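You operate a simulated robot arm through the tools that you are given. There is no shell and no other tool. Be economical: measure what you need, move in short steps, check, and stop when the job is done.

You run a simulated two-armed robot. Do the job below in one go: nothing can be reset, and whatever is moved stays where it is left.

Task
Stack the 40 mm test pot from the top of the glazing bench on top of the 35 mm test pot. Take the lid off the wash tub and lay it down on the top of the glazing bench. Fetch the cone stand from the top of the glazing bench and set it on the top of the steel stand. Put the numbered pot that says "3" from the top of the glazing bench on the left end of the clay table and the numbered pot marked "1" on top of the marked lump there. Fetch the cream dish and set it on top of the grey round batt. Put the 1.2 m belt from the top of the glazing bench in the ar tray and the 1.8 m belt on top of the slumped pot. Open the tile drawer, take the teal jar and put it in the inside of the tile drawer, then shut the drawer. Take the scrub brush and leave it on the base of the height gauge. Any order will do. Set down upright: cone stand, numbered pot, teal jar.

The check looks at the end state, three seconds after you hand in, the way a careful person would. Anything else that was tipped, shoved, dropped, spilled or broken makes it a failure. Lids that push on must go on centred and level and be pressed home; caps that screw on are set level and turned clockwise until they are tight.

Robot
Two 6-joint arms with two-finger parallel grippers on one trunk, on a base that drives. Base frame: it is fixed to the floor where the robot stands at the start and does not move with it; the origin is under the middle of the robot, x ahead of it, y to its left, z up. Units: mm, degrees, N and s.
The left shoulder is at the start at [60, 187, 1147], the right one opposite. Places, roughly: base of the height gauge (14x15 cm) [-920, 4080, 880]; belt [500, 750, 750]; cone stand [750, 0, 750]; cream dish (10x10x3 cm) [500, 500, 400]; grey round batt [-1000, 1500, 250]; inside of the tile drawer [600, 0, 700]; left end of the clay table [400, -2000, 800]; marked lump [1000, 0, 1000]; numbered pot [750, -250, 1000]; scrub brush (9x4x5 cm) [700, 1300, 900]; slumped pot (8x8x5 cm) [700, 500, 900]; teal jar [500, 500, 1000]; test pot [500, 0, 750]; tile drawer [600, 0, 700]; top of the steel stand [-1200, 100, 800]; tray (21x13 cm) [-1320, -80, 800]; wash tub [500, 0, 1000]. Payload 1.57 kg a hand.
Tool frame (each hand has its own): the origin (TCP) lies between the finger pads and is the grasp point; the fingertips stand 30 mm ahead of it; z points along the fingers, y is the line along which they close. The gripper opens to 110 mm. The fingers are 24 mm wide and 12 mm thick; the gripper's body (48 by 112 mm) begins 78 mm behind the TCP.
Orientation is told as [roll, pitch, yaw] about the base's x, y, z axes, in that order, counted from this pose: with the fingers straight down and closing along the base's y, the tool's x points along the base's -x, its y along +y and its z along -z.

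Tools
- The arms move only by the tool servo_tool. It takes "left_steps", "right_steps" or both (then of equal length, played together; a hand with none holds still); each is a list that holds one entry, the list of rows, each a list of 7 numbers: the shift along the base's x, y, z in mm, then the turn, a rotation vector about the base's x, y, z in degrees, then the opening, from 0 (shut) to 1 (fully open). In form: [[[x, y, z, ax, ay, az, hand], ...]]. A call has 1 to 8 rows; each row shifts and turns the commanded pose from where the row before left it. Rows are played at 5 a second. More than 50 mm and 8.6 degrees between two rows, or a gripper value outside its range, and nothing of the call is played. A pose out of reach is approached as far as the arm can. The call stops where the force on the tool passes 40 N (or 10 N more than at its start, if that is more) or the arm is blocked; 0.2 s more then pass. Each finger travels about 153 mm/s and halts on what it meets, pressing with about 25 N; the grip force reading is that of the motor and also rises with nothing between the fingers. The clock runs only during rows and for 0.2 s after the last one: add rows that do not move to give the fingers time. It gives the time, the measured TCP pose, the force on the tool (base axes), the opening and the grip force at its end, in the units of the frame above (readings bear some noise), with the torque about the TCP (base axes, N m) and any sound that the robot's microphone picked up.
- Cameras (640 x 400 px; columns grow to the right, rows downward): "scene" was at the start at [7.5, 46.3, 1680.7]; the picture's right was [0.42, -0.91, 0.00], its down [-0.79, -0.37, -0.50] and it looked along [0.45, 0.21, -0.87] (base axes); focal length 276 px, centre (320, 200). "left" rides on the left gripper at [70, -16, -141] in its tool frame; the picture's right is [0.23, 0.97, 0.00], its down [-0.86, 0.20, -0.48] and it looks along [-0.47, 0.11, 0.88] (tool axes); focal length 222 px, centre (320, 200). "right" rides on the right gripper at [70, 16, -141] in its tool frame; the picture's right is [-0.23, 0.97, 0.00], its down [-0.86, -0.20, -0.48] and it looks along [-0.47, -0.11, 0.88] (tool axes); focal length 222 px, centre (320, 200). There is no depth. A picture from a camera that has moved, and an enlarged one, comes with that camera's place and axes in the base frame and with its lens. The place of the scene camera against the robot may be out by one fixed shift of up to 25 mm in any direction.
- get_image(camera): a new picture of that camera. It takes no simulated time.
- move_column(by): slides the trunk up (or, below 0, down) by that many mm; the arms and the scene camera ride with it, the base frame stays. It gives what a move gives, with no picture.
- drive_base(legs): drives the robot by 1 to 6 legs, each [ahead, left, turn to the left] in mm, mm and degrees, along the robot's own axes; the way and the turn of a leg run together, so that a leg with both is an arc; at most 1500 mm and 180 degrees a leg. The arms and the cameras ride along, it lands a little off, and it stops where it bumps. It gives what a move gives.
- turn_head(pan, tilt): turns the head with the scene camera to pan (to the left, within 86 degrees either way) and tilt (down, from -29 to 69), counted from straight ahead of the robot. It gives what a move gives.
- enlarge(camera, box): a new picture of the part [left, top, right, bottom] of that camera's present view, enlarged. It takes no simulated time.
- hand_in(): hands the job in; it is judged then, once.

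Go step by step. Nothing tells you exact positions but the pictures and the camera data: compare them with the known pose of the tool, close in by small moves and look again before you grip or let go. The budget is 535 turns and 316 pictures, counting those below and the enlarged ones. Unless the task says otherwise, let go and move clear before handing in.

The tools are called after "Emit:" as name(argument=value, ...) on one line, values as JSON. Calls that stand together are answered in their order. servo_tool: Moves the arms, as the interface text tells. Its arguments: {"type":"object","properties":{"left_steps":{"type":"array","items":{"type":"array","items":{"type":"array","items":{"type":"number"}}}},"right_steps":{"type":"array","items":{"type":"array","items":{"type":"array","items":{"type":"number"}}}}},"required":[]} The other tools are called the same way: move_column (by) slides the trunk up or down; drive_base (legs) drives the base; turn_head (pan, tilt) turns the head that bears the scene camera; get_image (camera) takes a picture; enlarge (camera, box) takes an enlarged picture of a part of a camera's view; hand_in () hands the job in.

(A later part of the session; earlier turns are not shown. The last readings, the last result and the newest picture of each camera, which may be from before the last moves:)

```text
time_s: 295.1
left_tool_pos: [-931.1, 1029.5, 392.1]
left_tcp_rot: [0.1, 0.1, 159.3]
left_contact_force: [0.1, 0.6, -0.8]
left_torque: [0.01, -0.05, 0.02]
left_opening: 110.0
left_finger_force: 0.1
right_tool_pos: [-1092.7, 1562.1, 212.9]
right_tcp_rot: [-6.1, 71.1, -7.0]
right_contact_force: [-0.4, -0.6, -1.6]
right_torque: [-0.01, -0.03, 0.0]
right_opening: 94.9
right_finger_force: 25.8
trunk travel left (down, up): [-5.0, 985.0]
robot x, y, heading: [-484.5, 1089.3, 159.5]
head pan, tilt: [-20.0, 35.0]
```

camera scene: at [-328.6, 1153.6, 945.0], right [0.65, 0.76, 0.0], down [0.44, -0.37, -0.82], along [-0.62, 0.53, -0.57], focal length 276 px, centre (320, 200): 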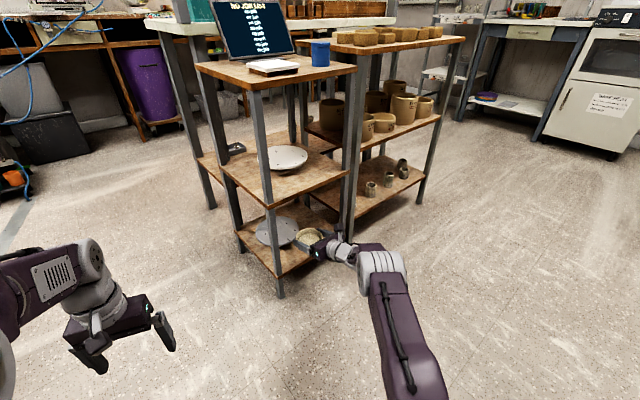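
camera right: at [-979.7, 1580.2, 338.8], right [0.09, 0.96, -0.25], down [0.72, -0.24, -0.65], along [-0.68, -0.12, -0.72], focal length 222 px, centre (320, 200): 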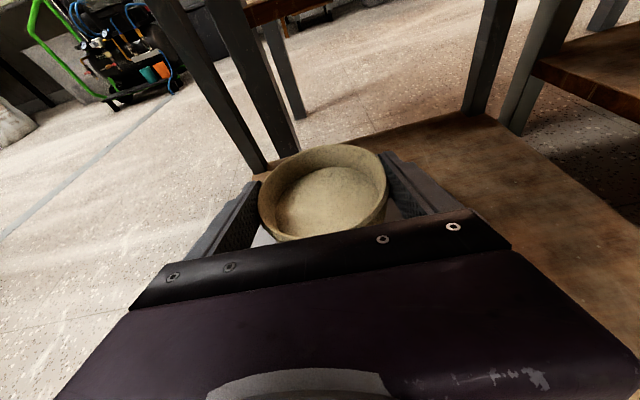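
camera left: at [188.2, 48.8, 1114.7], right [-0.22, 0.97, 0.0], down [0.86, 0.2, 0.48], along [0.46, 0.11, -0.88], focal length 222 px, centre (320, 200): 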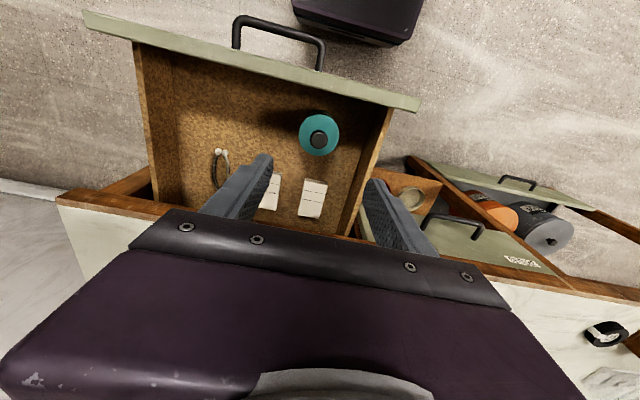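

Emit:
servo_tool(right_steps=[[[0, 0, -3, 0, 0, 0, 0.7], [0, 0, -3, 0, 0, 0, 0.7], [0, 0, -3, 0, 0, 0, 0.7], [0, 0, 0, 0, 0, 0, 0.7]]])

Emit:
enlarge(camera="scene", box=[270, 210, 350, 280])

```text
time_s: 296.1
left_tool_pos: [-929.3, 1028.5, 394.2]
left_tcp_rot: [0.0, 0.0, 159.4]
left_contact_force: [0.2, 0.4, 0.0]
left_torque: [0.01, -0.02, 0.04]
left_opening: 109.7
left_finger_force: 0.1
right_tool_pos: [-1092.9, 1562.2, 209.6]
right_tcp_rot: [-5.8, 71.7, -6.4]
right_contact_force: [-0.2, 0.1, 18.5]
right_torque: [0.41, -0.09, 0.05]
right_opening: 94.8
right_finger_force: 25.2
trunk travel left (down, up): [-5.0, 985.0]
robot x, y, heading: [-480.7, 1088.1, 159.6]
head pan, tilt: [-20.0, 35.0]
```

```text
5.71 times, centred on (310, 245) of scene
camera zoom: at [-482.2, 1143.1, 945.3], right [0.65, 0.76, 0.0], down [0.43, -0.37, -0.82], along [-0.62, 0.53, -0.57], focal length 1574 px, centre (377, -57)
```

zoom: 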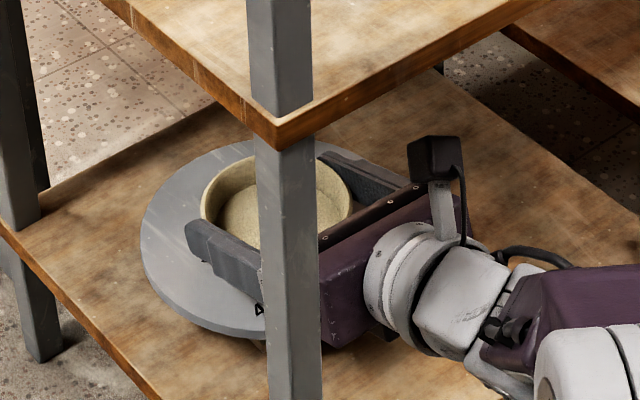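

Emit:
servo_tool(right_steps=[[[0, 0, 1, 0, 0, 0, 0.9], [0, 0, 0, 0, 0, 0, 1], [0, 0, 0, 0, 0, 0, 1]]])

Emit:
get_image(camera="right")

```text
time_s: 296.9
left_tool_pos: [-929.4, 1027.2, 393.9]
left_tcp_rot: [0.0, 0.0, 159.5]
left_contact_force: [-0.6, -0.4, 0.6]
left_torque: [-0.01, 0.01, 0.05]
left_opening: 110.0
left_finger_force: 0.1
right_tool_pos: [-1094.0, 1560.9, 206.6]
right_tcp_rot: [-5.9, 71.3, -6.7]
right_contact_force: [-0.7, -5.3, 11.1]
right_torque: [0.5, 0.24, 0.16]
right_opening: 105.4
right_finger_force: 0.1
trunk travel left (down, up): [-5.0, 985.0]
robot x, y, heading: [-483.4, 1089.4, 159.4]
head pan, tilt: [-20.0, 35.0]
```

```text
130 pictures are left
camera right: at [-980.5, 1579.3, 316.7], right [0.09, 0.96, -0.25], down [0.72, -0.23, -0.65], along [-0.69, -0.12, -0.72], focal length 222 px, centre (320, 200)
```

right: 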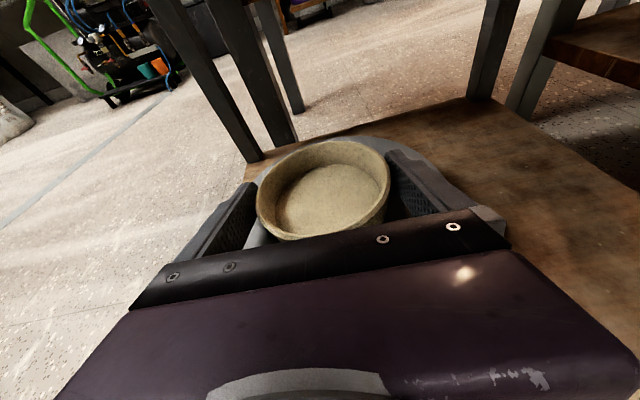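

Emit:
servo_tool(right_steps=[[[0, 2, 4, 0, 0, 0, 1], [0, 0, 3, 0, 0, 0, 1], [0, 0, 0, 0, 0, 0, 1]]])

Emit:
get_image(camera="right")

```text
time_s: 297.7
left_tool_pos: [-929.0, 1029.0, 392.0]
left_tcp_rot: [0.2, 0.1, 159.4]
left_contact_force: [-0.7, -0.5, 0.3]
left_torque: [-0.01, 0.02, 0.0]
left_opening: 110.3
left_finger_force: 0.1
right_tool_pos: [-1092.6, 1564.0, 211.4]
right_tcp_rot: [-6.2, 71.2, -6.9]
right_contact_force: [-0.6, 0.4, 0.1]
right_torque: [-0.01, -0.01, -0.02]
right_opening: 110.0
right_finger_force: 0.1
trunk travel left (down, up): [-5.0, 985.0]
robot x, y, heading: [-479.6, 1088.6, 159.4]
head pan, tilt: [-20.0, 35.0]
```

```text
129 pictures are left
camera right: at [-980.0, 1582.6, 322.0], right [0.09, 0.96, -0.25], down [0.72, -0.24, -0.65], along [-0.68, -0.12, -0.72], focal length 222 px, centre (320, 200)
```

right: 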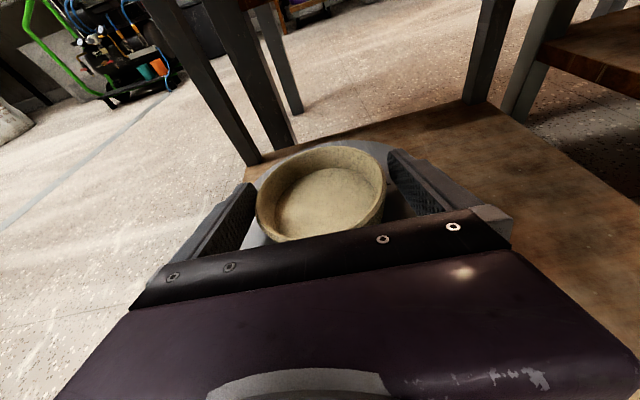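

Emit:
drive_base(legs=[[-94, -35, 0]])

Emit:
get_image(camera="right")

```text
time_s: 298.8
left_tool_pos: [-832.3, 1029.2, 392.3]
left_tcp_rot: [0.1, 0.2, 159.4]
left_contact_force: [0.7, 0.6, 0.1]
left_torque: [0.02, -0.03, 0.01]
left_opening: 109.6
left_finger_force: 0.1
right_tool_pos: [-994.1, 1563.9, 212.5]
right_tcp_rot: [-6.1, 71.3, -7.0]
right_contact_force: [-0.1, -0.8, -0.6]
right_torque: [0.01, -0.01, -0.02]
right_opening: 110.2
right_finger_force: 0.1
trunk travel left (down, up): [-5.0, 985.0]
robot x, y, heading: [-383.6, 1089.3, 159.4]
head pan, tilt: [-20.0, 35.0]
```

```text
128 pictures are left
camera right: at [-881.7, 1583.5, 322.4], right [0.09, 0.96, -0.25], down [0.72, -0.24, -0.65], along [-0.68, -0.12, -0.72], focal length 222 px, centre (320, 200)
```

right: 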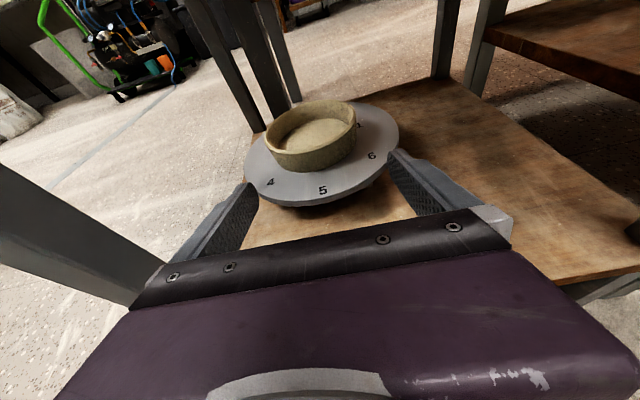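

The dish sits well on the grey batt. Retreat, raise, and fold the right hand.

Emit:
drive_base(legs=[[-280, -105, 0]])

Emit:
move_column(by=400)

Emit:
servo_tool(right_steps=[[[0, 0, 20, 0, 0, -7, 0.8], [0, 0, 20, 0, 0, -7, 0.8], [0, 0, 20, 0, 0, -6, 0.8], [0, 0, 40, 0, 0, 0, 0.8], [0, 0, 40, 0, 0, 0, 0.8]]])

```text
time_s: 300.9
left_tool_pos: [-523.9, 1025.2, 393.6]
left_tcp_rot: [0.1, 0.1, 159.5]
left_contact_force: [-0.2, -0.4, -1.0]
left_torque: [0.0, 0.02, 0.0]
left_opening: 109.9
left_finger_force: 0.0
right_tool_pos: [-686.3, 1559.9, 212.4]
right_tcp_rot: [-6.1, 71.2, -6.9]
right_contact_force: [-1.0, -0.8, -0.4]
right_torque: [0.0, 0.01, -0.01]
right_opening: 110.1
right_finger_force: 0.0
trunk travel left (down, up): [-5.0, 985.0]
robot x, y, heading: [-76.3, 1089.8, 159.6]
head pan, tilt: [-20.0, 35.0]
```

```text
time_s: 304.7
left_tool_pos: [-524.0, 1027.1, 792.2]
left_tcp_rot: [0.1, 0.1, 159.6]
left_contact_force: [0.5, 1.2, 0.0]
left_torque: [-0.01, 0.01, -0.02]
left_opening: 109.8
left_finger_force: 0.0
right_tool_pos: [-687.8, 1561.1, 612.2]
right_tcp_rot: [-6.1, 71.2, -6.9]
right_contact_force: [0.7, -0.5, 0.2]
right_torque: [0.01, -0.01, 0.02]
right_opening: 110.0
right_finger_force: 0.0
trunk travel left (down, up): [-405.0, 585.0]
robot x, y, heading: [-77.6, 1090.3, 159.7]
head pan, tilt: [-20.0, 35.0]
```

```text
time_s: 305.9
left_tool_pos: [-522.4, 1025.2, 792.6]
left_tcp_rot: [0.1, 0.1, 159.5]
left_contact_force: [-0.2, -0.6, 0.4]
left_torque: [-0.01, -0.03, -0.01]
left_opening: 110.0
left_finger_force: 0.0
right_tool_pos: [-686.8, 1559.1, 751.6]
right_tcp_rot: [-6.1, 71.3, -26.9]
right_contact_force: [0.6, -0.4, 0.6]
right_torque: [-0.01, -0.02, -0.02]
right_opening: 88.1
right_finger_force: 0.1
trunk travel left (down, up): [-405.0, 585.0]
robot x, y, heading: [-78.3, 1090.5, 159.2]
head pan, tilt: [-20.0, 35.0]
```

Emit:
servo_tool(right_steps=[[[15, -5, 0, -2.9, -8, 0, 0.8], [15, -5, 0, -2.9, -8, 0, 0.8], [20, -7, 0, -2.9, -8, 0, 0.8], [20, -7, 0, -2.9, -8, 0, 0.8], [20, -7, 0, -2.9, -8, 0, 0.8], [20, -7, 0, -2.9, -8, 0, 0.8], [20, -7, 0, -2.9, -8, 0, 0.8], [20, -7, 0, -2.9, -8, 0, 0.8]]])

Emit:
servo_tool(right_steps=[[[40, -15, 0, -1, -2.8, 0, 0.8], [40, -15, 0, 0, 0, 0, 0.8], [30, -10, 0, 0, 0, 0, 0.8]]])

Emit:
get_image(camera="scene")

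```text
time_s: 307.7
left_tool_pos: [-523.8, 1026.3, 792.6]
left_tcp_rot: [0.2, 0.1, 159.4]
left_contact_force: [0.1, 0.3, -0.3]
left_torque: [0.02, 0.0, 0.02]
left_opening: 110.0
left_finger_force: 0.1
right_tool_pos: [-506.3, 1514.7, 716.0]
right_tcp_rot: [-7.9, 15.8, -22.3]
right_contact_force: [0.1, 0.3, 0.4]
right_torque: [0.0, 0.0, -0.04]
right_opening: 88.0
right_finger_force: 0.1
right hand out of reach, approached as far as the arm can: row 3, 4, 6, 7, 8
trunk travel left (down, up): [-405.0, 585.0]
robot x, y, heading: [-74.6, 1091.2, 159.3]
head pan, tilt: [-20.0, 35.0]
```

```text
time_s: 308.5
left_tool_pos: [-522.3, 1026.3, 793.3]
left_tcp_rot: [0.2, 0.2, 159.4]
left_contact_force: [-0.1, 0.7, 0.5]
left_torque: [-0.01, 0.01, -0.05]
left_opening: 110.0
left_finger_force: 0.1
right_tool_pos: [-396.7, 1473.6, 716.9]
right_tcp_rot: [-7.7, 13.0, -22.3]
right_contact_force: [-0.7, 0.2, -0.2]
right_torque: [-0.01, -0.01, 0.0]
right_opening: 87.9
right_finger_force: 0.0
trunk travel left (down, up): [-405.0, 585.0]
robot x, y, heading: [-73.3, 1090.5, 159.5]
head pan, tilt: [-20.0, 35.0]
```

```text
127 pictures are left
camera scene: at [-77.2, 1142.1, 1345.0], right [0.65, 0.76, 0.0], down [0.44, -0.37, -0.82], along [-0.62, 0.53, -0.57], focal length 276 px, centre (320, 200)
```

scene: 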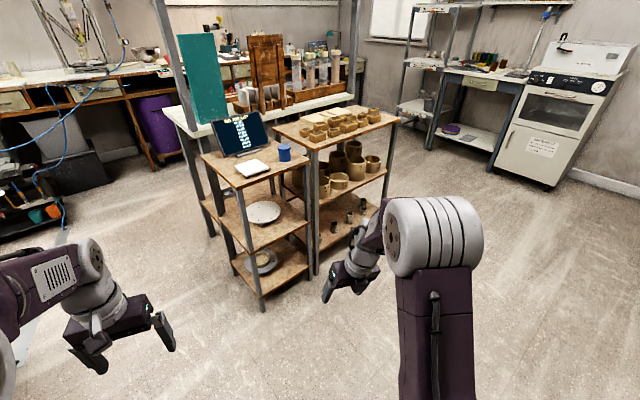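

Emit:
servo_tool(right_steps=[[[0, 0, 45, 0, 0, 0, 0.5], [0, 0, 45, 0, 0, 0, 0.5], [0, 0, 20, 0, 0, 0, 0.5]]])

Emit:
move_column(by=270)

Emit:
drive_base(legs=[[0, 0, 110.5], [-680, 0, 0], [0, 600, 0]])

Emit:
turn_head(pan=0, tilt=45)

Emit:
get_image(camera="scene")

Emit:
get_image(camera="left")

```text
time_s: 309.3
left_tool_pos: [-523.4, 1026.0, 792.7]
left_tcp_rot: [0.1, 0.1, 159.5]
left_contact_force: [0.1, 0.2, 0.1]
left_torque: [-0.01, 0.05, 0.0]
left_opening: 110.1
left_finger_force: 0.0
right_tool_pos: [-388.4, 1476.4, 815.3]
right_tcp_rot: [-8.8, 13.6, -22.5]
right_contact_force: [-1.0, -0.7, -0.6]
right_torque: [0.0, 0.02, -0.04]
right_opening: 55.4
right_finger_force: 0.0
right hand out of reach, approached as far as the arm can: row 2, 3
trunk travel left (down, up): [-405.0, 585.0]
robot x, y, heading: [-75.1, 1091.2, 159.5]
head pan, tilt: [-20.0, 35.0]
```

```text
time_s: 312.1
left_tool_pos: [-524.4, 1026.1, 1062.9]
left_tcp_rot: [0.2, 0.2, 159.5]
left_contact_force: [0.3, 0.7, 0.5]
left_torque: [0.03, 0.0, -0.03]
left_opening: 110.1
left_finger_force: 0.1
right_tool_pos: [-389.8, 1477.3, 1084.1]
right_tcp_rot: [-8.9, 13.5, -22.5]
right_contact_force: [0.1, 0.1, -0.5]
right_torque: [-0.01, 0.0, 0.02]
right_opening: 55.1
right_finger_force: 0.1
trunk travel left (down, up): [-675.0, 315.0]
robot x, y, heading: [-74.5, 1090.1, 159.6]
head pan, tilt: [-20.0, 35.0]
```

```text
time_s: 323.4
left_tool_pos: [734.9, 1368.8, 1062.8]
left_tcp_rot: [0.2, 0.1, -90.5]
left_contact_force: [0.2, 1.2, 0.8]
left_torque: [-0.02, 0.04, 0.01]
left_opening: 110.1
left_finger_force: 0.0
right_tool_pos: [265.7, 1340.4, 1084.3]
right_tcp_rot: [-8.9, 13.6, 87.7]
right_contact_force: [-0.2, 0.3, 0.7]
right_torque: [-0.02, -0.03, 0.01]
right_opening: 54.8
right_finger_force: 0.0
trunk travel left (down, up): [-675.0, 315.0]
robot x, y, heading: [522.2, 1767.6, -90.7]
head pan, tilt: [-20.0, 35.0]
```

```text
time_s: 324.3
left_tool_pos: [734.9, 1369.6, 1063.0]
left_tcp_rot: [0.1, 0.1, -90.4]
left_contact_force: [-0.6, 0.0, 0.2]
left_torque: [0.03, 0.01, -0.02]
left_opening: 110.2
left_finger_force: 0.1
right_tool_pos: [267.0, 1340.1, 1084.4]
right_tcp_rot: [-8.9, 13.6, 87.7]
right_contact_force: [0.5, 0.3, 0.1]
right_torque: [0.0, -0.04, 0.04]
right_opening: 54.9
right_finger_force: 0.0
trunk travel left (down, up): [-675.0, 315.0]
robot x, y, heading: [524.3, 1772.2, -90.4]
head pan, tilt: [0.0, 45.0]
```

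```text
126 pictures are left
camera scene: at [528.8, 1766.5, 1600.2], right [-1.0, 0.01, 0.0], down [0.01, 0.71, -0.71], along [-0.01, -0.71, -0.71], focal length 276 px, centre (320, 200)
```

scene: 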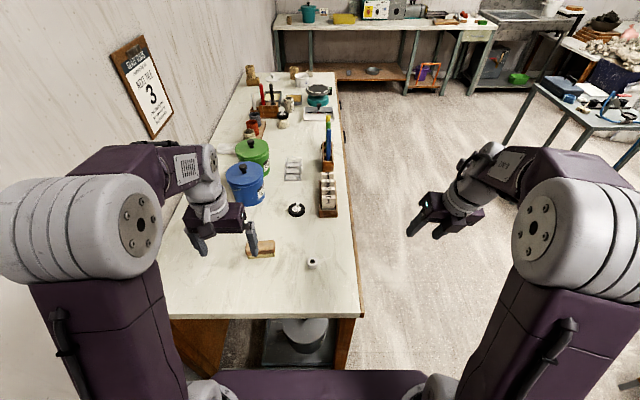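

```text
125 pictures are left
camera left: at [718.8, 1438.9, 1204.1], right [0.98, 0.22, 0.0], down [0.19, -0.86, 0.48], along [0.11, -0.46, -0.88], focal length 222 px, centre (320, 200)
```

left: 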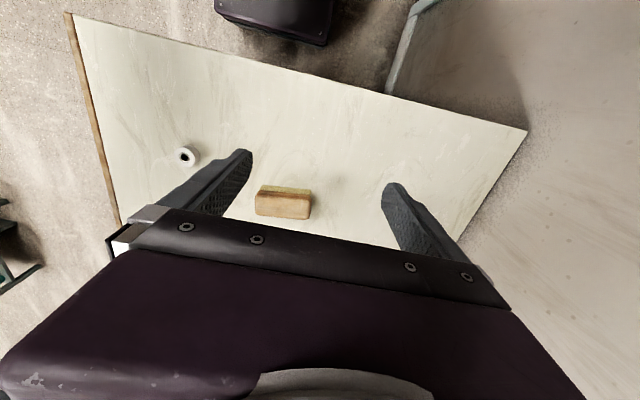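

Brush located at about (702,1265), long axis along x. Rotate the left hand to grip across its width.

Emit:
servo_tool(left_steps=[[[-10, -20, 0, 0, 0, -8.4, 0.8], [-10, -20, 0, 0, 0, -8.4, 0.8], [-10, -20, 0, 0, 0, -8.4, 0.8], [0, 0, 0, 0, 0, -8.4, 0.8], [0, 0, 0, 0, 0, -8.4, 0.8], [0, 0, 0, 0, 0, -8.4, 0.8], [0, 0, 0, 0, 0, -8.4, 0.8], [0, 0, 0, 0, 0, -8.4, 0.8]]])

Emit:
servo_tool(left_steps=[[[0, 0, 0, 0, 0, -8.4, 0.8], [0, 0, 0, 0, 0, -8.4, 0.8], [0, 0, 0, 0, 0, 0, 0.8]]])

Emit:
get_image(camera="left")

```text
time_s: 326.1
left_tool_pos: [705.3, 1309.0, 1061.5]
left_tcp_rot: [0.1, 0.1, -157.7]
left_contact_force: [0.6, 0.5, -0.1]
left_torque: [-0.02, -0.01, -0.01]
left_opening: 87.9
left_finger_force: 0.0
right_tool_pos: [266.3, 1339.9, 1085.0]
right_tcp_rot: [-9.0, 13.6, 87.7]
right_contact_force: [-0.3, -0.6, -0.2]
right_torque: [-0.04, -0.01, 0.02]
right_opening: 55.2
right_finger_force: 0.0
trunk travel left (down, up): [-675.0, 315.0]
robot x, y, heading: [522.3, 1767.9, -90.7]
head pan, tilt: [0.0, 45.0]
```

```text
time_s: 326.9
left_tool_pos: [704.5, 1308.4, 1062.8]
left_tcp_rot: [0.1, 0.1, -174.5]
left_contact_force: [0.3, -0.1, -1.2]
left_torque: [0.02, 0.0, 0.02]
left_opening: 87.7
left_finger_force: 0.1
right_tool_pos: [265.5, 1340.0, 1085.5]
right_tcp_rot: [-8.9, 13.7, 87.7]
right_contact_force: [-1.5, 0.4, 0.0]
right_torque: [0.03, -0.02, -0.01]
right_opening: 55.1
right_finger_force: 0.1
trunk travel left (down, up): [-675.0, 315.0]
robot x, y, heading: [521.6, 1770.2, -90.3]
head pan, tilt: [0.0, 45.0]
```

```text
124 pictures are left
camera left: at [772.6, 1332.2, 1203.4], right [0.32, -0.95, 0.0], down [-0.83, -0.28, 0.48], along [-0.45, -0.15, -0.88], focal length 222 px, centre (320, 200)
```

left: 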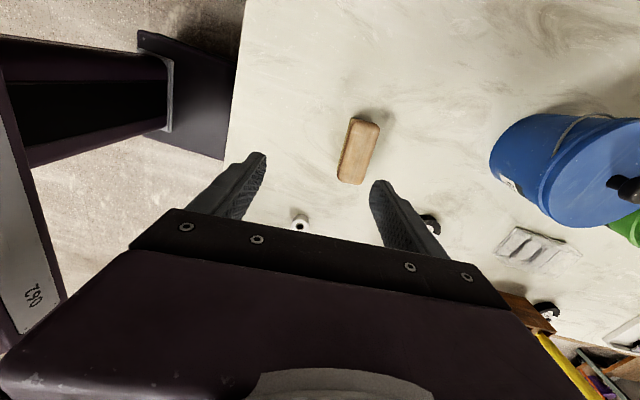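

Emit:
servo_tool(left_steps=[[[4, -26, 0, 0, 0, 0, 0.7], [2, -25, 0, 0, 0, 0, 0.7], [0, 0, -45, 0, 0, 0, 0.7], [0, 0, -40, 0, 0, 0, 0.7]]])

Emit:
get_image(camera="left")

```text
time_s: 327.9
left_tool_pos: [709.8, 1259.1, 978.4]
left_tcp_rot: [-0.1, 0.1, -174.4]
left_contact_force: [0.4, 0.2, -0.6]
left_torque: [0.02, -0.03, -0.01]
left_opening: 76.9
left_finger_force: 0.1
right_tool_pos: [266.1, 1338.7, 1084.2]
right_tcp_rot: [-9.0, 13.6, 87.7]
right_contact_force: [0.2, -0.2, 0.4]
right_torque: [0.01, -0.01, -0.03]
right_opening: 54.9
right_finger_force: 0.0
trunk travel left (down, up): [-675.0, 315.0]
robot x, y, heading: [521.7, 1768.5, -90.2]
head pan, tilt: [0.0, 45.0]
```

```text
123 pictures are left
camera left: at [777.4, 1280.8, 1119.1], right [0.32, -0.95, 0.0], down [-0.83, -0.28, 0.48], along [-0.45, -0.15, -0.88], focal length 222 px, centre (320, 200)
```

left: 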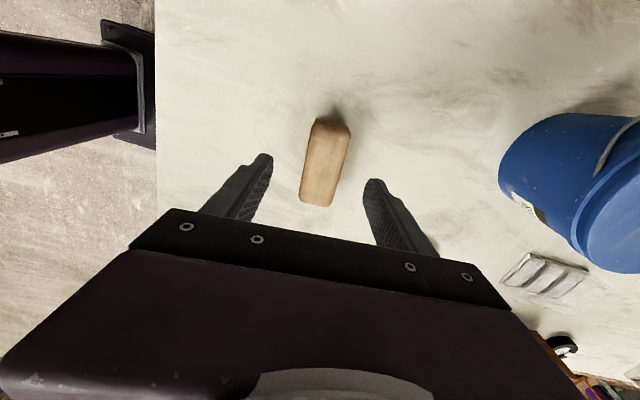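

Emit:
servo_tool(left_steps=[[[1, -5, -40, 0, 0, 0, 0.7], [0, 0, -40, 0, 0, 0, 0.7], [0, 0, 0, 0, 0, 0, 0.1], [0, 0, 0, 0, 0, 0, 0.1], [0, 0, 0, 0, 0, 0, 0.1], [0, 0, 40, 0, 0, 0, 0.1], [0, 0, 45, 0, 0, 0, 0.1], [0, 0, 45, 0, 0, 0, 0.1]]])

Emit:
get_image(camera="left")

```text
time_s: 329.7
left_tool_pos: [709.7, 1252.9, 1028.2]
left_tcp_rot: [0.1, 0.1, -174.4]
left_contact_force: [-0.6, -0.4, -1.1]
left_torque: [0.01, -0.01, -0.01]
left_opening: 39.6
left_finger_force: 25.1
right_tool_pos: [265.8, 1339.7, 1084.8]
right_tcp_rot: [-9.0, 13.6, 87.6]
right_contact_force: [0.5, 0.3, -0.1]
right_torque: [-0.02, -0.03, -0.02]
right_opening: 55.0
right_finger_force: 0.2
trunk travel left (down, up): [-675.0, 315.0]
robot x, y, heading: [522.1, 1767.4, -90.5]
head pan, tilt: [0.0, 45.0]
```

```text
122 pictures are left
camera left: at [777.5, 1276.6, 1169.2], right [0.32, -0.95, 0.0], down [-0.83, -0.28, 0.48], along [-0.45, -0.15, -0.88], focal length 222 px, centre (320, 200)
```

left: 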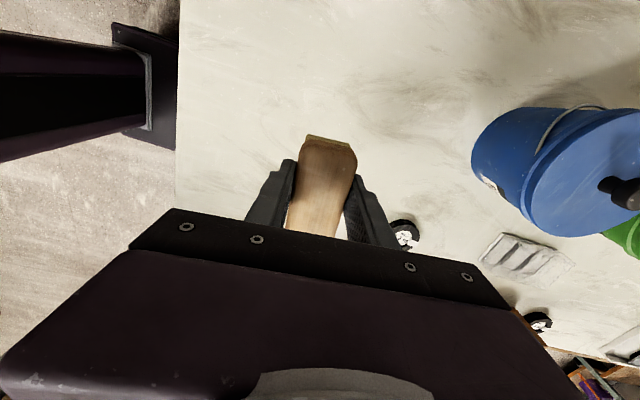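

Brush gripped. Back away from the bench and head toward the height gauge.

Emit:
drive_base(legs=[[-400, 0, 0], [0, 0, -180], [700, 900, 0]])

Emit:
turn_head(pan=10, tilt=20)

Emit:
get_image(camera="scene")

```text
time_s: 344.9
left_tool_pos: [-563.4, 3390.7, 1027.2]
left_tcp_rot: [0.1, 0.1, 5.6]
left_contact_force: [-0.4, 1.3, -2.1]
left_torque: [0.02, 0.01, -0.02]
left_opening: 39.8
left_finger_force: 25.1
right_tool_pos: [-119.3, 3303.9, 1083.6]
right_tcp_rot: [-8.9, 13.7, -92.3]
right_contact_force: [0.2, 1.0, -0.3]
right_torque: [-0.01, 0.0, -0.02]
right_opening: 55.0
right_finger_force: 0.1
trunk travel left (down, up): [-675.0, 315.0]
robot x, y, heading: [-371.1, 2872.6, 89.1]
head pan, tilt: [0.0, 45.0]
```

```text
time_s: 345.8
left_tool_pos: [-562.3, 3390.9, 1026.3]
left_tcp_rot: [0.2, 0.1, 5.6]
left_contact_force: [0.1, -0.3, -0.8]
left_torque: [0.02, 0.02, 0.0]
left_opening: 39.8
left_finger_force: 24.8
right_tool_pos: [-117.6, 3302.8, 1084.3]
right_tcp_rot: [-8.9, 13.6, -92.2]
right_contact_force: [0.1, 0.7, 0.4]
right_torque: [-0.04, 0.02, -0.01]
right_opening: 55.3
right_finger_force: 0.1
trunk travel left (down, up): [-675.0, 315.0]
robot x, y, heading: [-372.4, 2871.9, 89.4]
head pan, tilt: [10.0, 20.0]
```

```text
121 pictures are left
camera scene: at [-383.1, 2923.3, 1638.8], right [0.99, 0.17, 0.0], down [0.06, -0.34, -0.94], along [-0.16, 0.93, -0.34], focal length 276 px, centre (320, 200)
```

scene: 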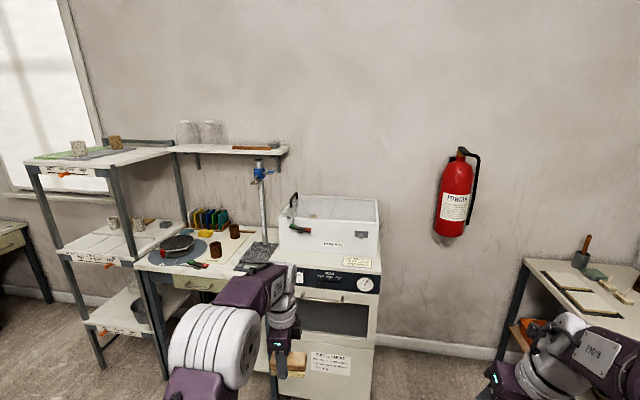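

Emit:
enlarge(camera="scene", box=[180, 140, 340, 300])

```text
2.50 times, centred on (260, 220) of scene
camera zoom: at [-383.1, 2923.3, 1638.8], right [0.99, 0.17, 0.0], down [0.06, -0.34, -0.94], along [-0.16, 0.93, -0.34], focal length 689 px, centre (470, 150)
```

zoom: 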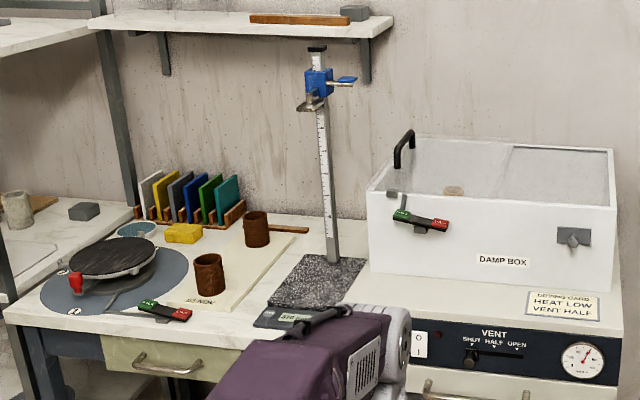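

The gauge's granite base is at about (-918,4080), post at its back. Rotate the brush so it lies front-to-back, then approach.

Emit:
servo_tool(left_steps=[[[0, -10, 0, 0, 0, 8.4, 0.1], [0, -10, 0, 0, 0, 8.4, 0.1], [0, -10, 0, 0, 0, 8.4, 0.1], [0, -10, 0, 0, 0, 8.4, 0.1], [0, -10, 0, 0, 0, 8.4, 0.1], [0, -10, 0, 0, 0, 8.4, 0.1], [0, -10, 0, 0, 0, 8.4, 0.1], [0, -10, 0, 0, 0, 8.4, 0.1]]])

Emit:
servo_tool(left_steps=[[[0, 0, 15, 0, 0, 8.4, 0.1], [0, 0, 15, 0, 0, 8.4, 0.1], [0, 0, 0, 0, 0, 0, 0.1]]])

Emit:
drive_base(legs=[[0, 340, 0.7], [540, 0, 0]])

Emit:
get_image(camera="left")

Emit:
turn_head(pan=15, tilt=40)

Emit:
get_image(camera="scene")

```text
time_s: 347.6
left_tool_pos: [-562.2, 3309.7, 1026.1]
left_tcp_rot: [0.1, 0.0, 72.9]
left_contact_force: [-0.4, -0.8, -1.3]
left_torque: [0.02, 0.03, -0.01]
left_opening: 39.5
left_finger_force: 25.6
right_tool_pos: [-118.0, 3303.6, 1083.5]
right_tcp_rot: [-9.0, 13.6, -92.3]
right_contact_force: [-0.7, 0.4, -0.4]
right_torque: [-0.02, 0.02, 0.01]
right_opening: 55.1
right_finger_force: 0.0
trunk travel left (down, up): [-675.0, 315.0]
robot x, y, heading: [-373.5, 2877.8, 89.2]
head pan, tilt: [10.0, 20.0]
```

```text
time_s: 348.4
left_tool_pos: [-563.4, 3310.7, 1057.2]
left_tcp_rot: [0.1, 0.2, 89.7]
left_contact_force: [0.0, -0.4, -0.7]
left_torque: [0.0, 0.01, -0.03]
left_opening: 40.0
left_finger_force: 24.9
right_tool_pos: [-118.8, 3303.6, 1084.5]
right_tcp_rot: [-8.9, 13.5, -92.4]
right_contact_force: [0.1, -0.1, -0.4]
right_torque: [-0.02, 0.02, 0.01]
right_opening: 55.2
right_finger_force: 0.0
trunk travel left (down, up): [-675.0, 315.0]
robot x, y, heading: [-374.9, 2874.5, 89.4]
head pan, tilt: [10.0, 20.0]
```

```text
time_s: 353.4
left_tool_pos: [-919.3, 3846.5, 1057.7]
left_tcp_rot: [0.1, 0.0, 90.5]
left_contact_force: [0.0, 0.3, -1.8]
left_torque: [0.02, 0.02, 0.03]
left_opening: 39.6
left_finger_force: 25.3
right_tool_pos: [-474.3, 3847.7, 1085.3]
right_tcp_rot: [-8.9, 13.5, -91.4]
right_contact_force: [0.0, -0.4, 0.8]
right_torque: [0.04, -0.02, -0.01]
right_opening: 55.0
right_finger_force: 0.1
trunk travel left (down, up): [-675.0, 315.0]
robot x, y, heading: [-724.4, 3410.8, 90.7]
head pan, tilt: [10.0, 20.0]
```

```text
119 pictures are left
camera left: at [-901.7, 3777.9, 1199.4], right [-0.97, -0.24, 0.0], down [-0.21, 0.85, 0.48], along [-0.11, 0.46, -0.88], focal length 222 px, centre (320, 200)
```

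left: 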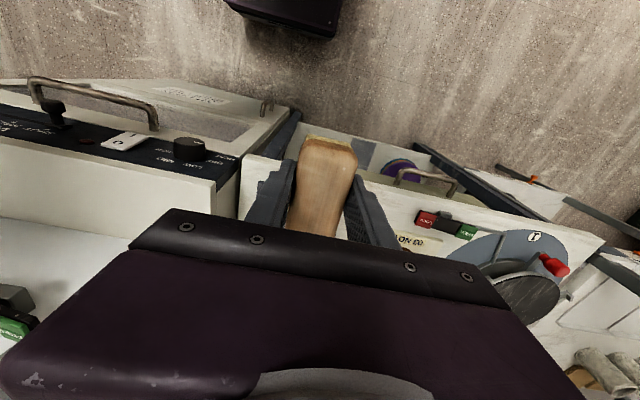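

```text
time_s: 354.2
left_tool_pos: [-919.7, 3846.4, 1057.8]
left_tcp_rot: [0.1, 0.0, 90.7]
left_contact_force: [-0.1, 0.7, -0.4]
left_torque: [-0.05, 0.03, -0.02]
left_opening: 39.6
left_finger_force: 24.5
right_tool_pos: [-475.2, 3849.4, 1084.0]
right_tcp_rot: [-8.9, 13.5, -91.2]
right_contact_force: [-0.8, 0.7, 0.0]
right_torque: [-0.02, -0.02, 0.01]
right_opening: 54.9
right_finger_force: 0.1
trunk travel left (down, up): [-675.0, 315.0]
robot x, y, heading: [-725.4, 3411.4, 90.4]
head pan, tilt: [15.0, 40.0]
```

```text
118 pictures are left
camera scene: at [-738.2, 3453.9, 1607.5], right [0.96, 0.27, 0.0], down [0.17, -0.62, -0.77], along [-0.21, 0.74, -0.64], focal length 276 px, centre (320, 200)
```

scene: 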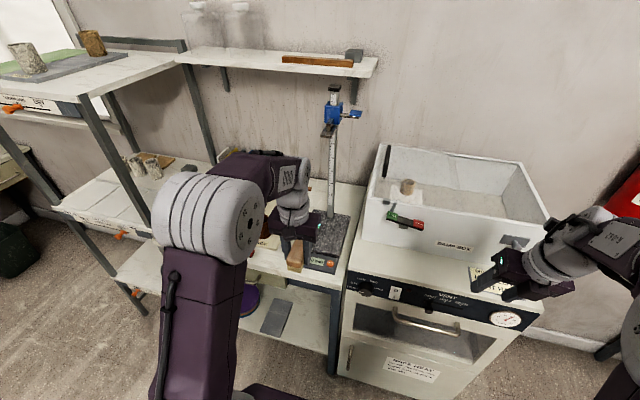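

Emit:
enlarge(camera="scene", box=[250, 80, 400, 290])

Emit:
servo_tool(right_steps=[[[20, -45, 0, 0, 0, 0, 0.5], [20, -45, 0, 0, 0, 0, 0.5], [20, -45, 0, 0, 0, 0, 0.5]]])

```text
1.90 times, centred on (325, 185) of scene
camera zoom: at [-738.2, 3453.9, 1607.5], right [0.96, 0.27, 0.0], down [0.17, -0.62, -0.77], along [-0.21, 0.74, -0.64], focal length 525 px, centre (310, 229)
```

zoom: 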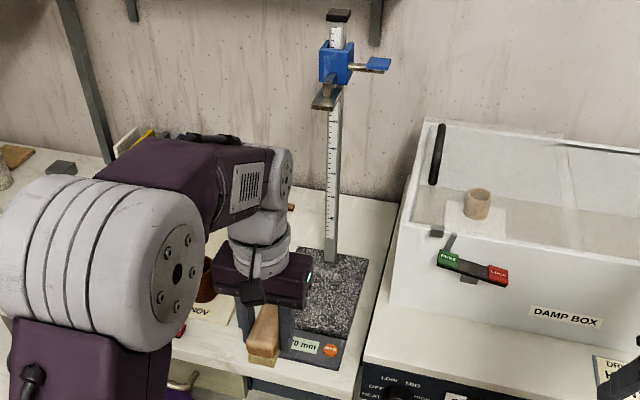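

```text
time_s: 355.0
left_tool_pos: [-919.0, 3845.1, 1058.6]
left_tcp_rot: [0.1, 0.2, 90.6]
left_contact_force: [-0.5, -0.9, -1.2]
left_torque: [0.02, -0.01, 0.01]
left_opening: 39.6
left_finger_force: 25.0
right_tool_pos: [-416.0, 3710.9, 1085.0]
right_tcp_rot: [-8.9, 13.6, -91.3]
right_contact_force: [-0.7, -0.3, 0.4]
right_torque: [-0.01, 0.0, 0.01]
right_opening: 55.0
right_finger_force: 0.0
trunk travel left (down, up): [-675.0, 315.0]
robot x, y, heading: [-726.2, 3415.0, 90.8]
head pan, tilt: [15.0, 40.0]
```

Emit:
drive_base(legs=[[90, 0, 0]])

Emit:
get_image(camera="left")

Emit:
get_image(camera="scene")

```text
time_s: 356.1
left_tool_pos: [-919.8, 3936.0, 1057.7]
left_tcp_rot: [0.1, 0.1, 90.6]
left_contact_force: [0.7, 0.6, -1.2]
left_torque: [-0.01, 0.0, 0.01]
left_opening: 39.4
left_finger_force: 25.3
right_tool_pos: [-415.3, 3801.4, 1085.9]
right_tcp_rot: [-8.9, 13.7, -91.4]
right_contact_force: [-0.4, 0.4, 0.4]
right_torque: [0.02, -0.05, 0.0]
right_opening: 54.9
right_finger_force: 0.0
trunk travel left (down, up): [-675.0, 315.0]
robot x, y, heading: [-725.1, 3500.9, 90.8]
head pan, tilt: [15.0, 40.0]
```

```text
116 pictures are left
camera left: at [-902.8, 3865.6, 1199.5], right [-0.97, -0.24, 0.0], down [-0.21, 0.85, 0.48], along [-0.11, 0.46, -0.88], focal length 222 px, centre (320, 200)
```

left: 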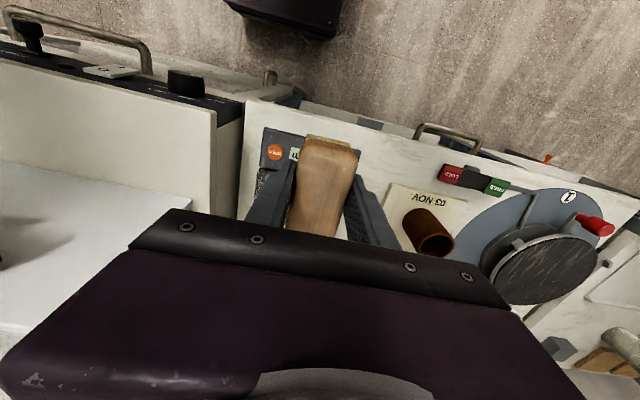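

```text
115 pictures are left
camera scene: at [-739.2, 3541.2, 1607.5], right [0.96, 0.27, 0.0], down [0.17, -0.62, -0.77], along [-0.21, 0.74, -0.64], focal length 276 px, centre (320, 200)
```

scene: 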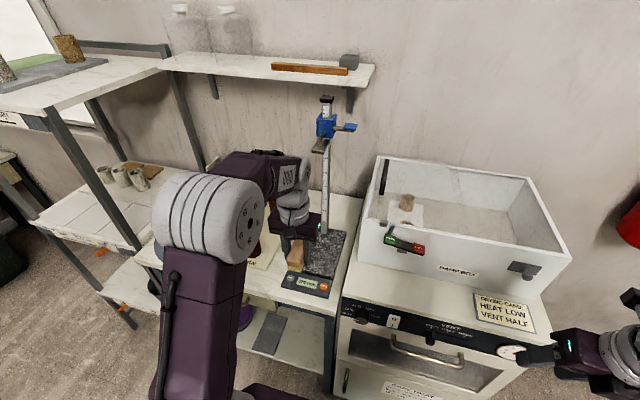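

Emit:
enlarge(camera="scene", box=[260, 200, 360, 300])

Emit:
enlarge(camera="left", box=[230, 100, 410, 250])

```text
4.00 times, centred on (310, 250) of scene
camera zoom: at [-739.2, 3541.2, 1607.5], right [0.96, 0.27, 0.0], down [0.17, -0.62, -0.77], along [-0.21, 0.74, -0.64], focal length 1102 px, centre (360, 0)
```

zoom: 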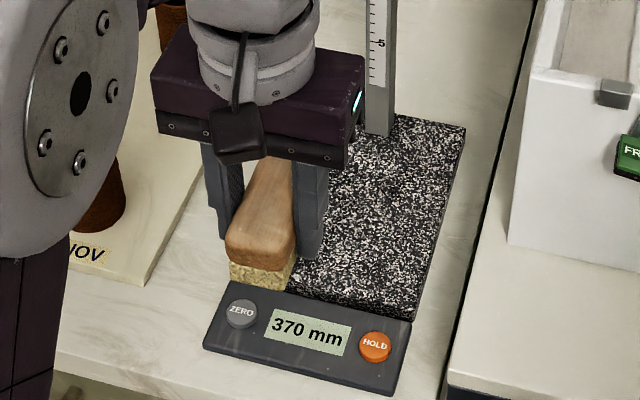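

```text
2.67 times, centred on (320, 175) of left
camera zoom: at [-902.8, 3865.6, 1199.5], right [-0.97, -0.24, 0.0], down [-0.21, 0.85, 0.48], along [-0.11, 0.46, -0.88], focal length 592 px, centre (320, 267)
```

zoom: 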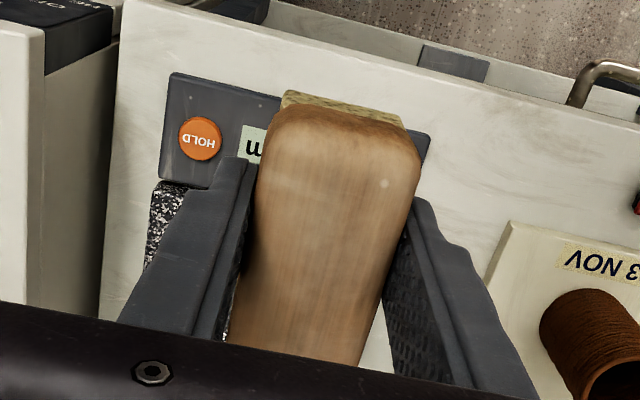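

Plenty of granite in front of the post. Move over (-909,4075) and descend.

Emit:
drive_base(legs=[[40, 0, 0]])

Emit:
servo_tool(left_steps=[[[5, 33, 0, 0, 0, 0, 0.1], [5, 33, 0, 0, 0, 0, 0.1], [0, 33, 0, 0, 0, 0, 0.1], [0, 0, -40, 0, 0, 0, 0.1], [0, 0, -40, 0, 0, 0, 0.1]]])

Emit:
enlarge(camera="scene", box=[260, 170, 380, 290])

Emit:
get_image(camera="left")

```text
time_s: 357.0
left_tool_pos: [-919.7, 3970.6, 1059.8]
left_tcp_rot: [0.1, -0.1, 90.5]
left_contact_force: [0.0, 0.0, -0.6]
left_torque: [0.03, 0.03, 0.03]
left_opening: 39.8
left_finger_force: 25.3
right_tool_pos: [-416.7, 3836.6, 1087.8]
right_tcp_rot: [-8.9, 13.8, -91.2]
right_contact_force: [-0.5, -0.4, -0.9]
right_torque: [0.02, 0.01, -0.03]
right_opening: 55.0
right_finger_force: 0.0
trunk travel left (down, up): [-675.0, 315.0]
robot x, y, heading: [-725.8, 3541.9, 90.7]
head pan, tilt: [15.0, 40.0]
```

```text
time_s: 358.2
left_tool_pos: [-911.5, 4063.2, 981.7]
left_tcp_rot: [0.1, -0.3, 90.6]
left_contact_force: [-0.8, -0.3, -0.6]
left_torque: [-0.02, 0.0, 0.0]
left_opening: 39.7
left_finger_force: 25.1
right_tool_pos: [-415.6, 3831.8, 1087.1]
right_tcp_rot: [-9.0, 14.1, -91.2]
right_contact_force: [0.6, 0.4, 0.0]
right_torque: [0.0, -0.02, 0.0]
right_opening: 54.9
right_finger_force: 0.1
trunk travel left (down, up): [-675.0, 315.0]
robot x, y, heading: [-725.5, 3542.3, 90.8]
head pan, tilt: [15.0, 40.0]
```

```text
3.33 times, centred on (320, 230) of scene
camera zoom: at [-738.0, 3567.6, 1607.6], right [0.96, 0.27, 0.0], down [0.17, -0.61, -0.77], along [-0.21, 0.74, -0.64], focal length 918 px, centre (320, 100)
```

zoom: 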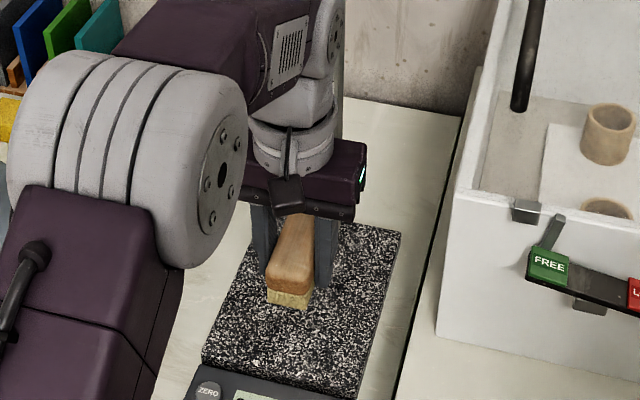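

```text
111 pictures are left
camera left: at [-893.2, 3994.4, 1121.7], right [-0.97, -0.24, 0.0], down [-0.21, 0.85, 0.48], along [-0.12, 0.47, -0.88], focal length 222 px, centre (320, 200)
```

left: 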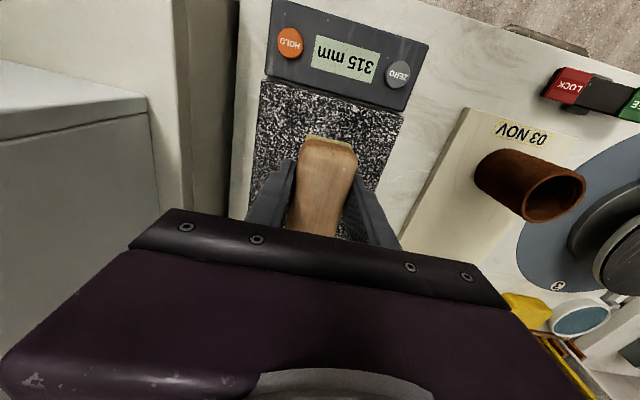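

The gauge display changed from 370 to 315 mm; I must check whether my arm touched the slider.

Emit:
turn_head(pan=20, tilt=25)

Emit:
enlarge(camera="scene", box=[230, 60, 430, 260])

```text
time_s: 359.0
left_tool_pos: [-910.9, 4064.4, 981.8]
left_tcp_rot: [0.1, -0.4, 90.7]
left_contact_force: [0.3, 0.9, -1.1]
left_torque: [0.0, -0.01, -0.03]
left_opening: 39.6
left_finger_force: 25.2
right_tool_pos: [-415.3, 3831.2, 1086.8]
right_tcp_rot: [-8.9, 14.1, -91.3]
right_contact_force: [0.1, 1.5, -0.1]
right_torque: [0.0, 0.01, 0.0]
right_opening: 54.8
right_finger_force: 0.1
trunk travel left (down, up): [-675.0, 315.0]
robot x, y, heading: [-725.2, 3541.1, 90.6]
head pan, tilt: [20.0, 25.0]
```

```text
2.00 times, centred on (330, 160) of scene
camera zoom: at [-747.6, 3571.5, 1630.9], right [0.94, 0.35, 0.0], down [0.15, -0.39, -0.91], along [-0.32, 0.85, -0.42], focal length 551 px, centre (300, 280)
```

zoom: 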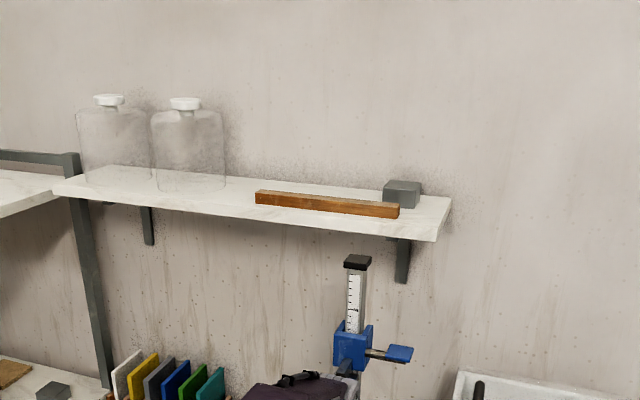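

Emit:
servo_tool(left_steps=[[[0, 0, 40, 0, 0, 0, 0.1], [0, 0, 40, 0, 0, 0, 0.1], [0, -40, 0, 0, 0, 0, 0.1], [0, -40, 0, 0, 0, 0, 0.1]]])

Emit:
turn_head(pan=15, tilt=35)

Emit:
enlarge(camera="scene", box=[240, 80, 440, 280])

Emit:
get_image(camera="left")

```text
time_s: 360.0
left_tool_pos: [-910.4, 3990.6, 1059.4]
left_tcp_rot: [0.0, -0.2, 90.6]
left_contact_force: [0.2, -0.4, -1.0]
left_torque: [0.04, -0.01, -0.01]
left_opening: 39.4
left_finger_force: 24.9
right_tool_pos: [-418.2, 3835.9, 1085.7]
right_tcp_rot: [-8.8, 13.7, -91.3]
right_contact_force: [-0.7, -0.5, -0.6]
right_torque: [0.05, -0.07, -0.02]
right_opening: 55.0
right_finger_force: 0.1
trunk travel left (down, up): [-675.0, 315.0]
robot x, y, heading: [-727.0, 3540.3, 90.4]
head pan, tilt: [20.0, 25.0]
```

```text
time_s: 360.7
left_tool_pos: [-911.4, 3996.0, 1056.3]
left_tcp_rot: [0.1, 0.2, 90.7]
left_contact_force: [0.4, 0.1, -0.7]
left_torque: [-0.01, -0.05, -0.02]
left_opening: 39.8
left_finger_force: 25.4
right_tool_pos: [-416.9, 3841.5, 1084.4]
right_tcp_rot: [-8.9, 13.6, -91.3]
right_contact_force: [0.6, 0.2, -0.1]
right_torque: [-0.01, -0.04, 0.0]
right_opening: 54.9
right_finger_force: 0.0
trunk travel left (down, up): [-675.0, 315.0]
robot x, y, heading: [-721.9, 3541.6, 90.8]
head pan, tilt: [15.0, 35.0]
```

```text
2.00 times, centred on (340, 180) of scene
camera zoom: at [-740.4, 3585.4, 1615.0], right [0.96, 0.27, 0.0], down [0.15, -0.55, -0.82], along [-0.22, 0.79, -0.57], focal length 551 px, centre (280, 240)
```

zoom: 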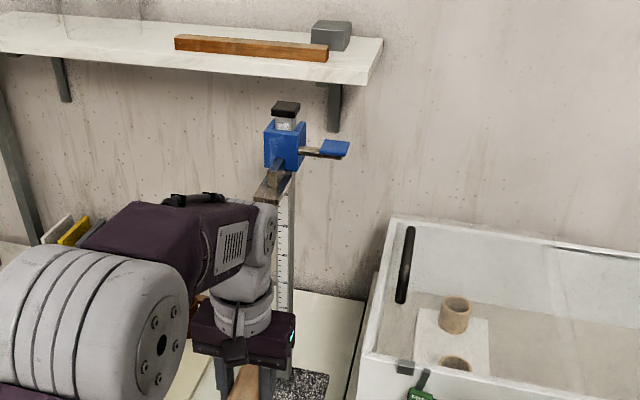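

```text
108 pictures are left
camera left: at [-893.5, 3926.8, 1198.5], right [-0.97, -0.24, 0.0], down [-0.21, 0.85, 0.48], along [-0.11, 0.46, -0.88], focal length 222 px, centre (320, 200)
```

left: 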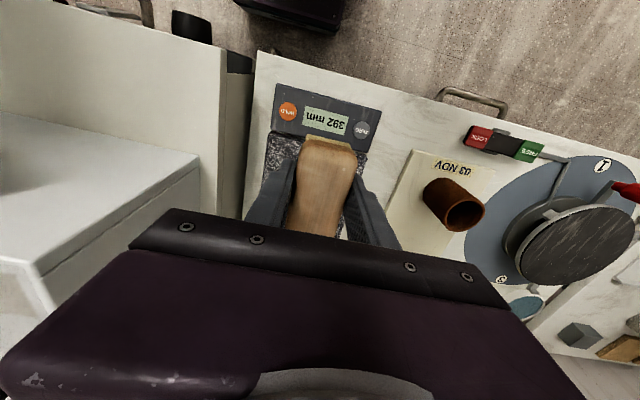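

Emit:
drive_base(legs=[[-120, 0, 0]])

Emit:
get_image(camera="scene")

Emit:
enlarge(camera="scene", box=[240, 70, 400, 280])

```text
time_s: 361.9
left_tool_pos: [-908.7, 3873.9, 1057.2]
left_tcp_rot: [0.1, 0.1, 90.6]
left_contact_force: [-0.4, 0.2, -0.5]
left_torque: [-0.01, -0.03, -0.01]
left_opening: 39.7
left_finger_force: 25.1
right_tool_pos: [-415.3, 3719.0, 1085.3]
right_tcp_rot: [-8.9, 13.5, -91.3]
right_contact_force: [-0.3, -0.1, 0.1]
right_torque: [0.03, 0.0, 0.0]
right_opening: 54.9
right_finger_force: 0.0
trunk travel left (down, up): [-675.0, 315.0]
robot x, y, heading: [-721.7, 3421.5, 90.6]
head pan, tilt: [15.0, 35.0]
```

```text
107 pictures are left
camera scene: at [-739.1, 3464.1, 1615.0], right [0.96, 0.27, 0.0], down [0.15, -0.55, -0.82], along [-0.22, 0.79, -0.57], focal length 276 px, centre (320, 200)
```

scene: 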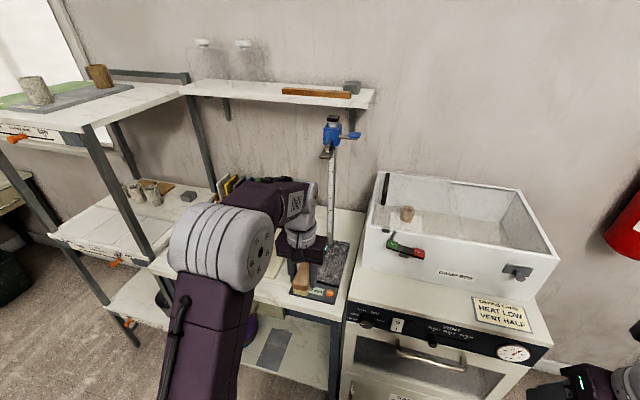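

```text
1.90 times, centred on (320, 175) of scene
camera zoom: at [-739.1, 3464.1, 1615.0], right [0.96, 0.27, 0.0], down [0.15, -0.55, -0.82], along [-0.22, 0.79, -0.57], focal length 525 px, centre (320, 248)
```

zoom: 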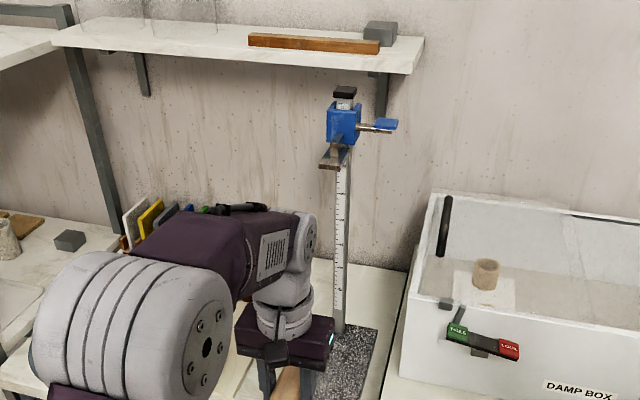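

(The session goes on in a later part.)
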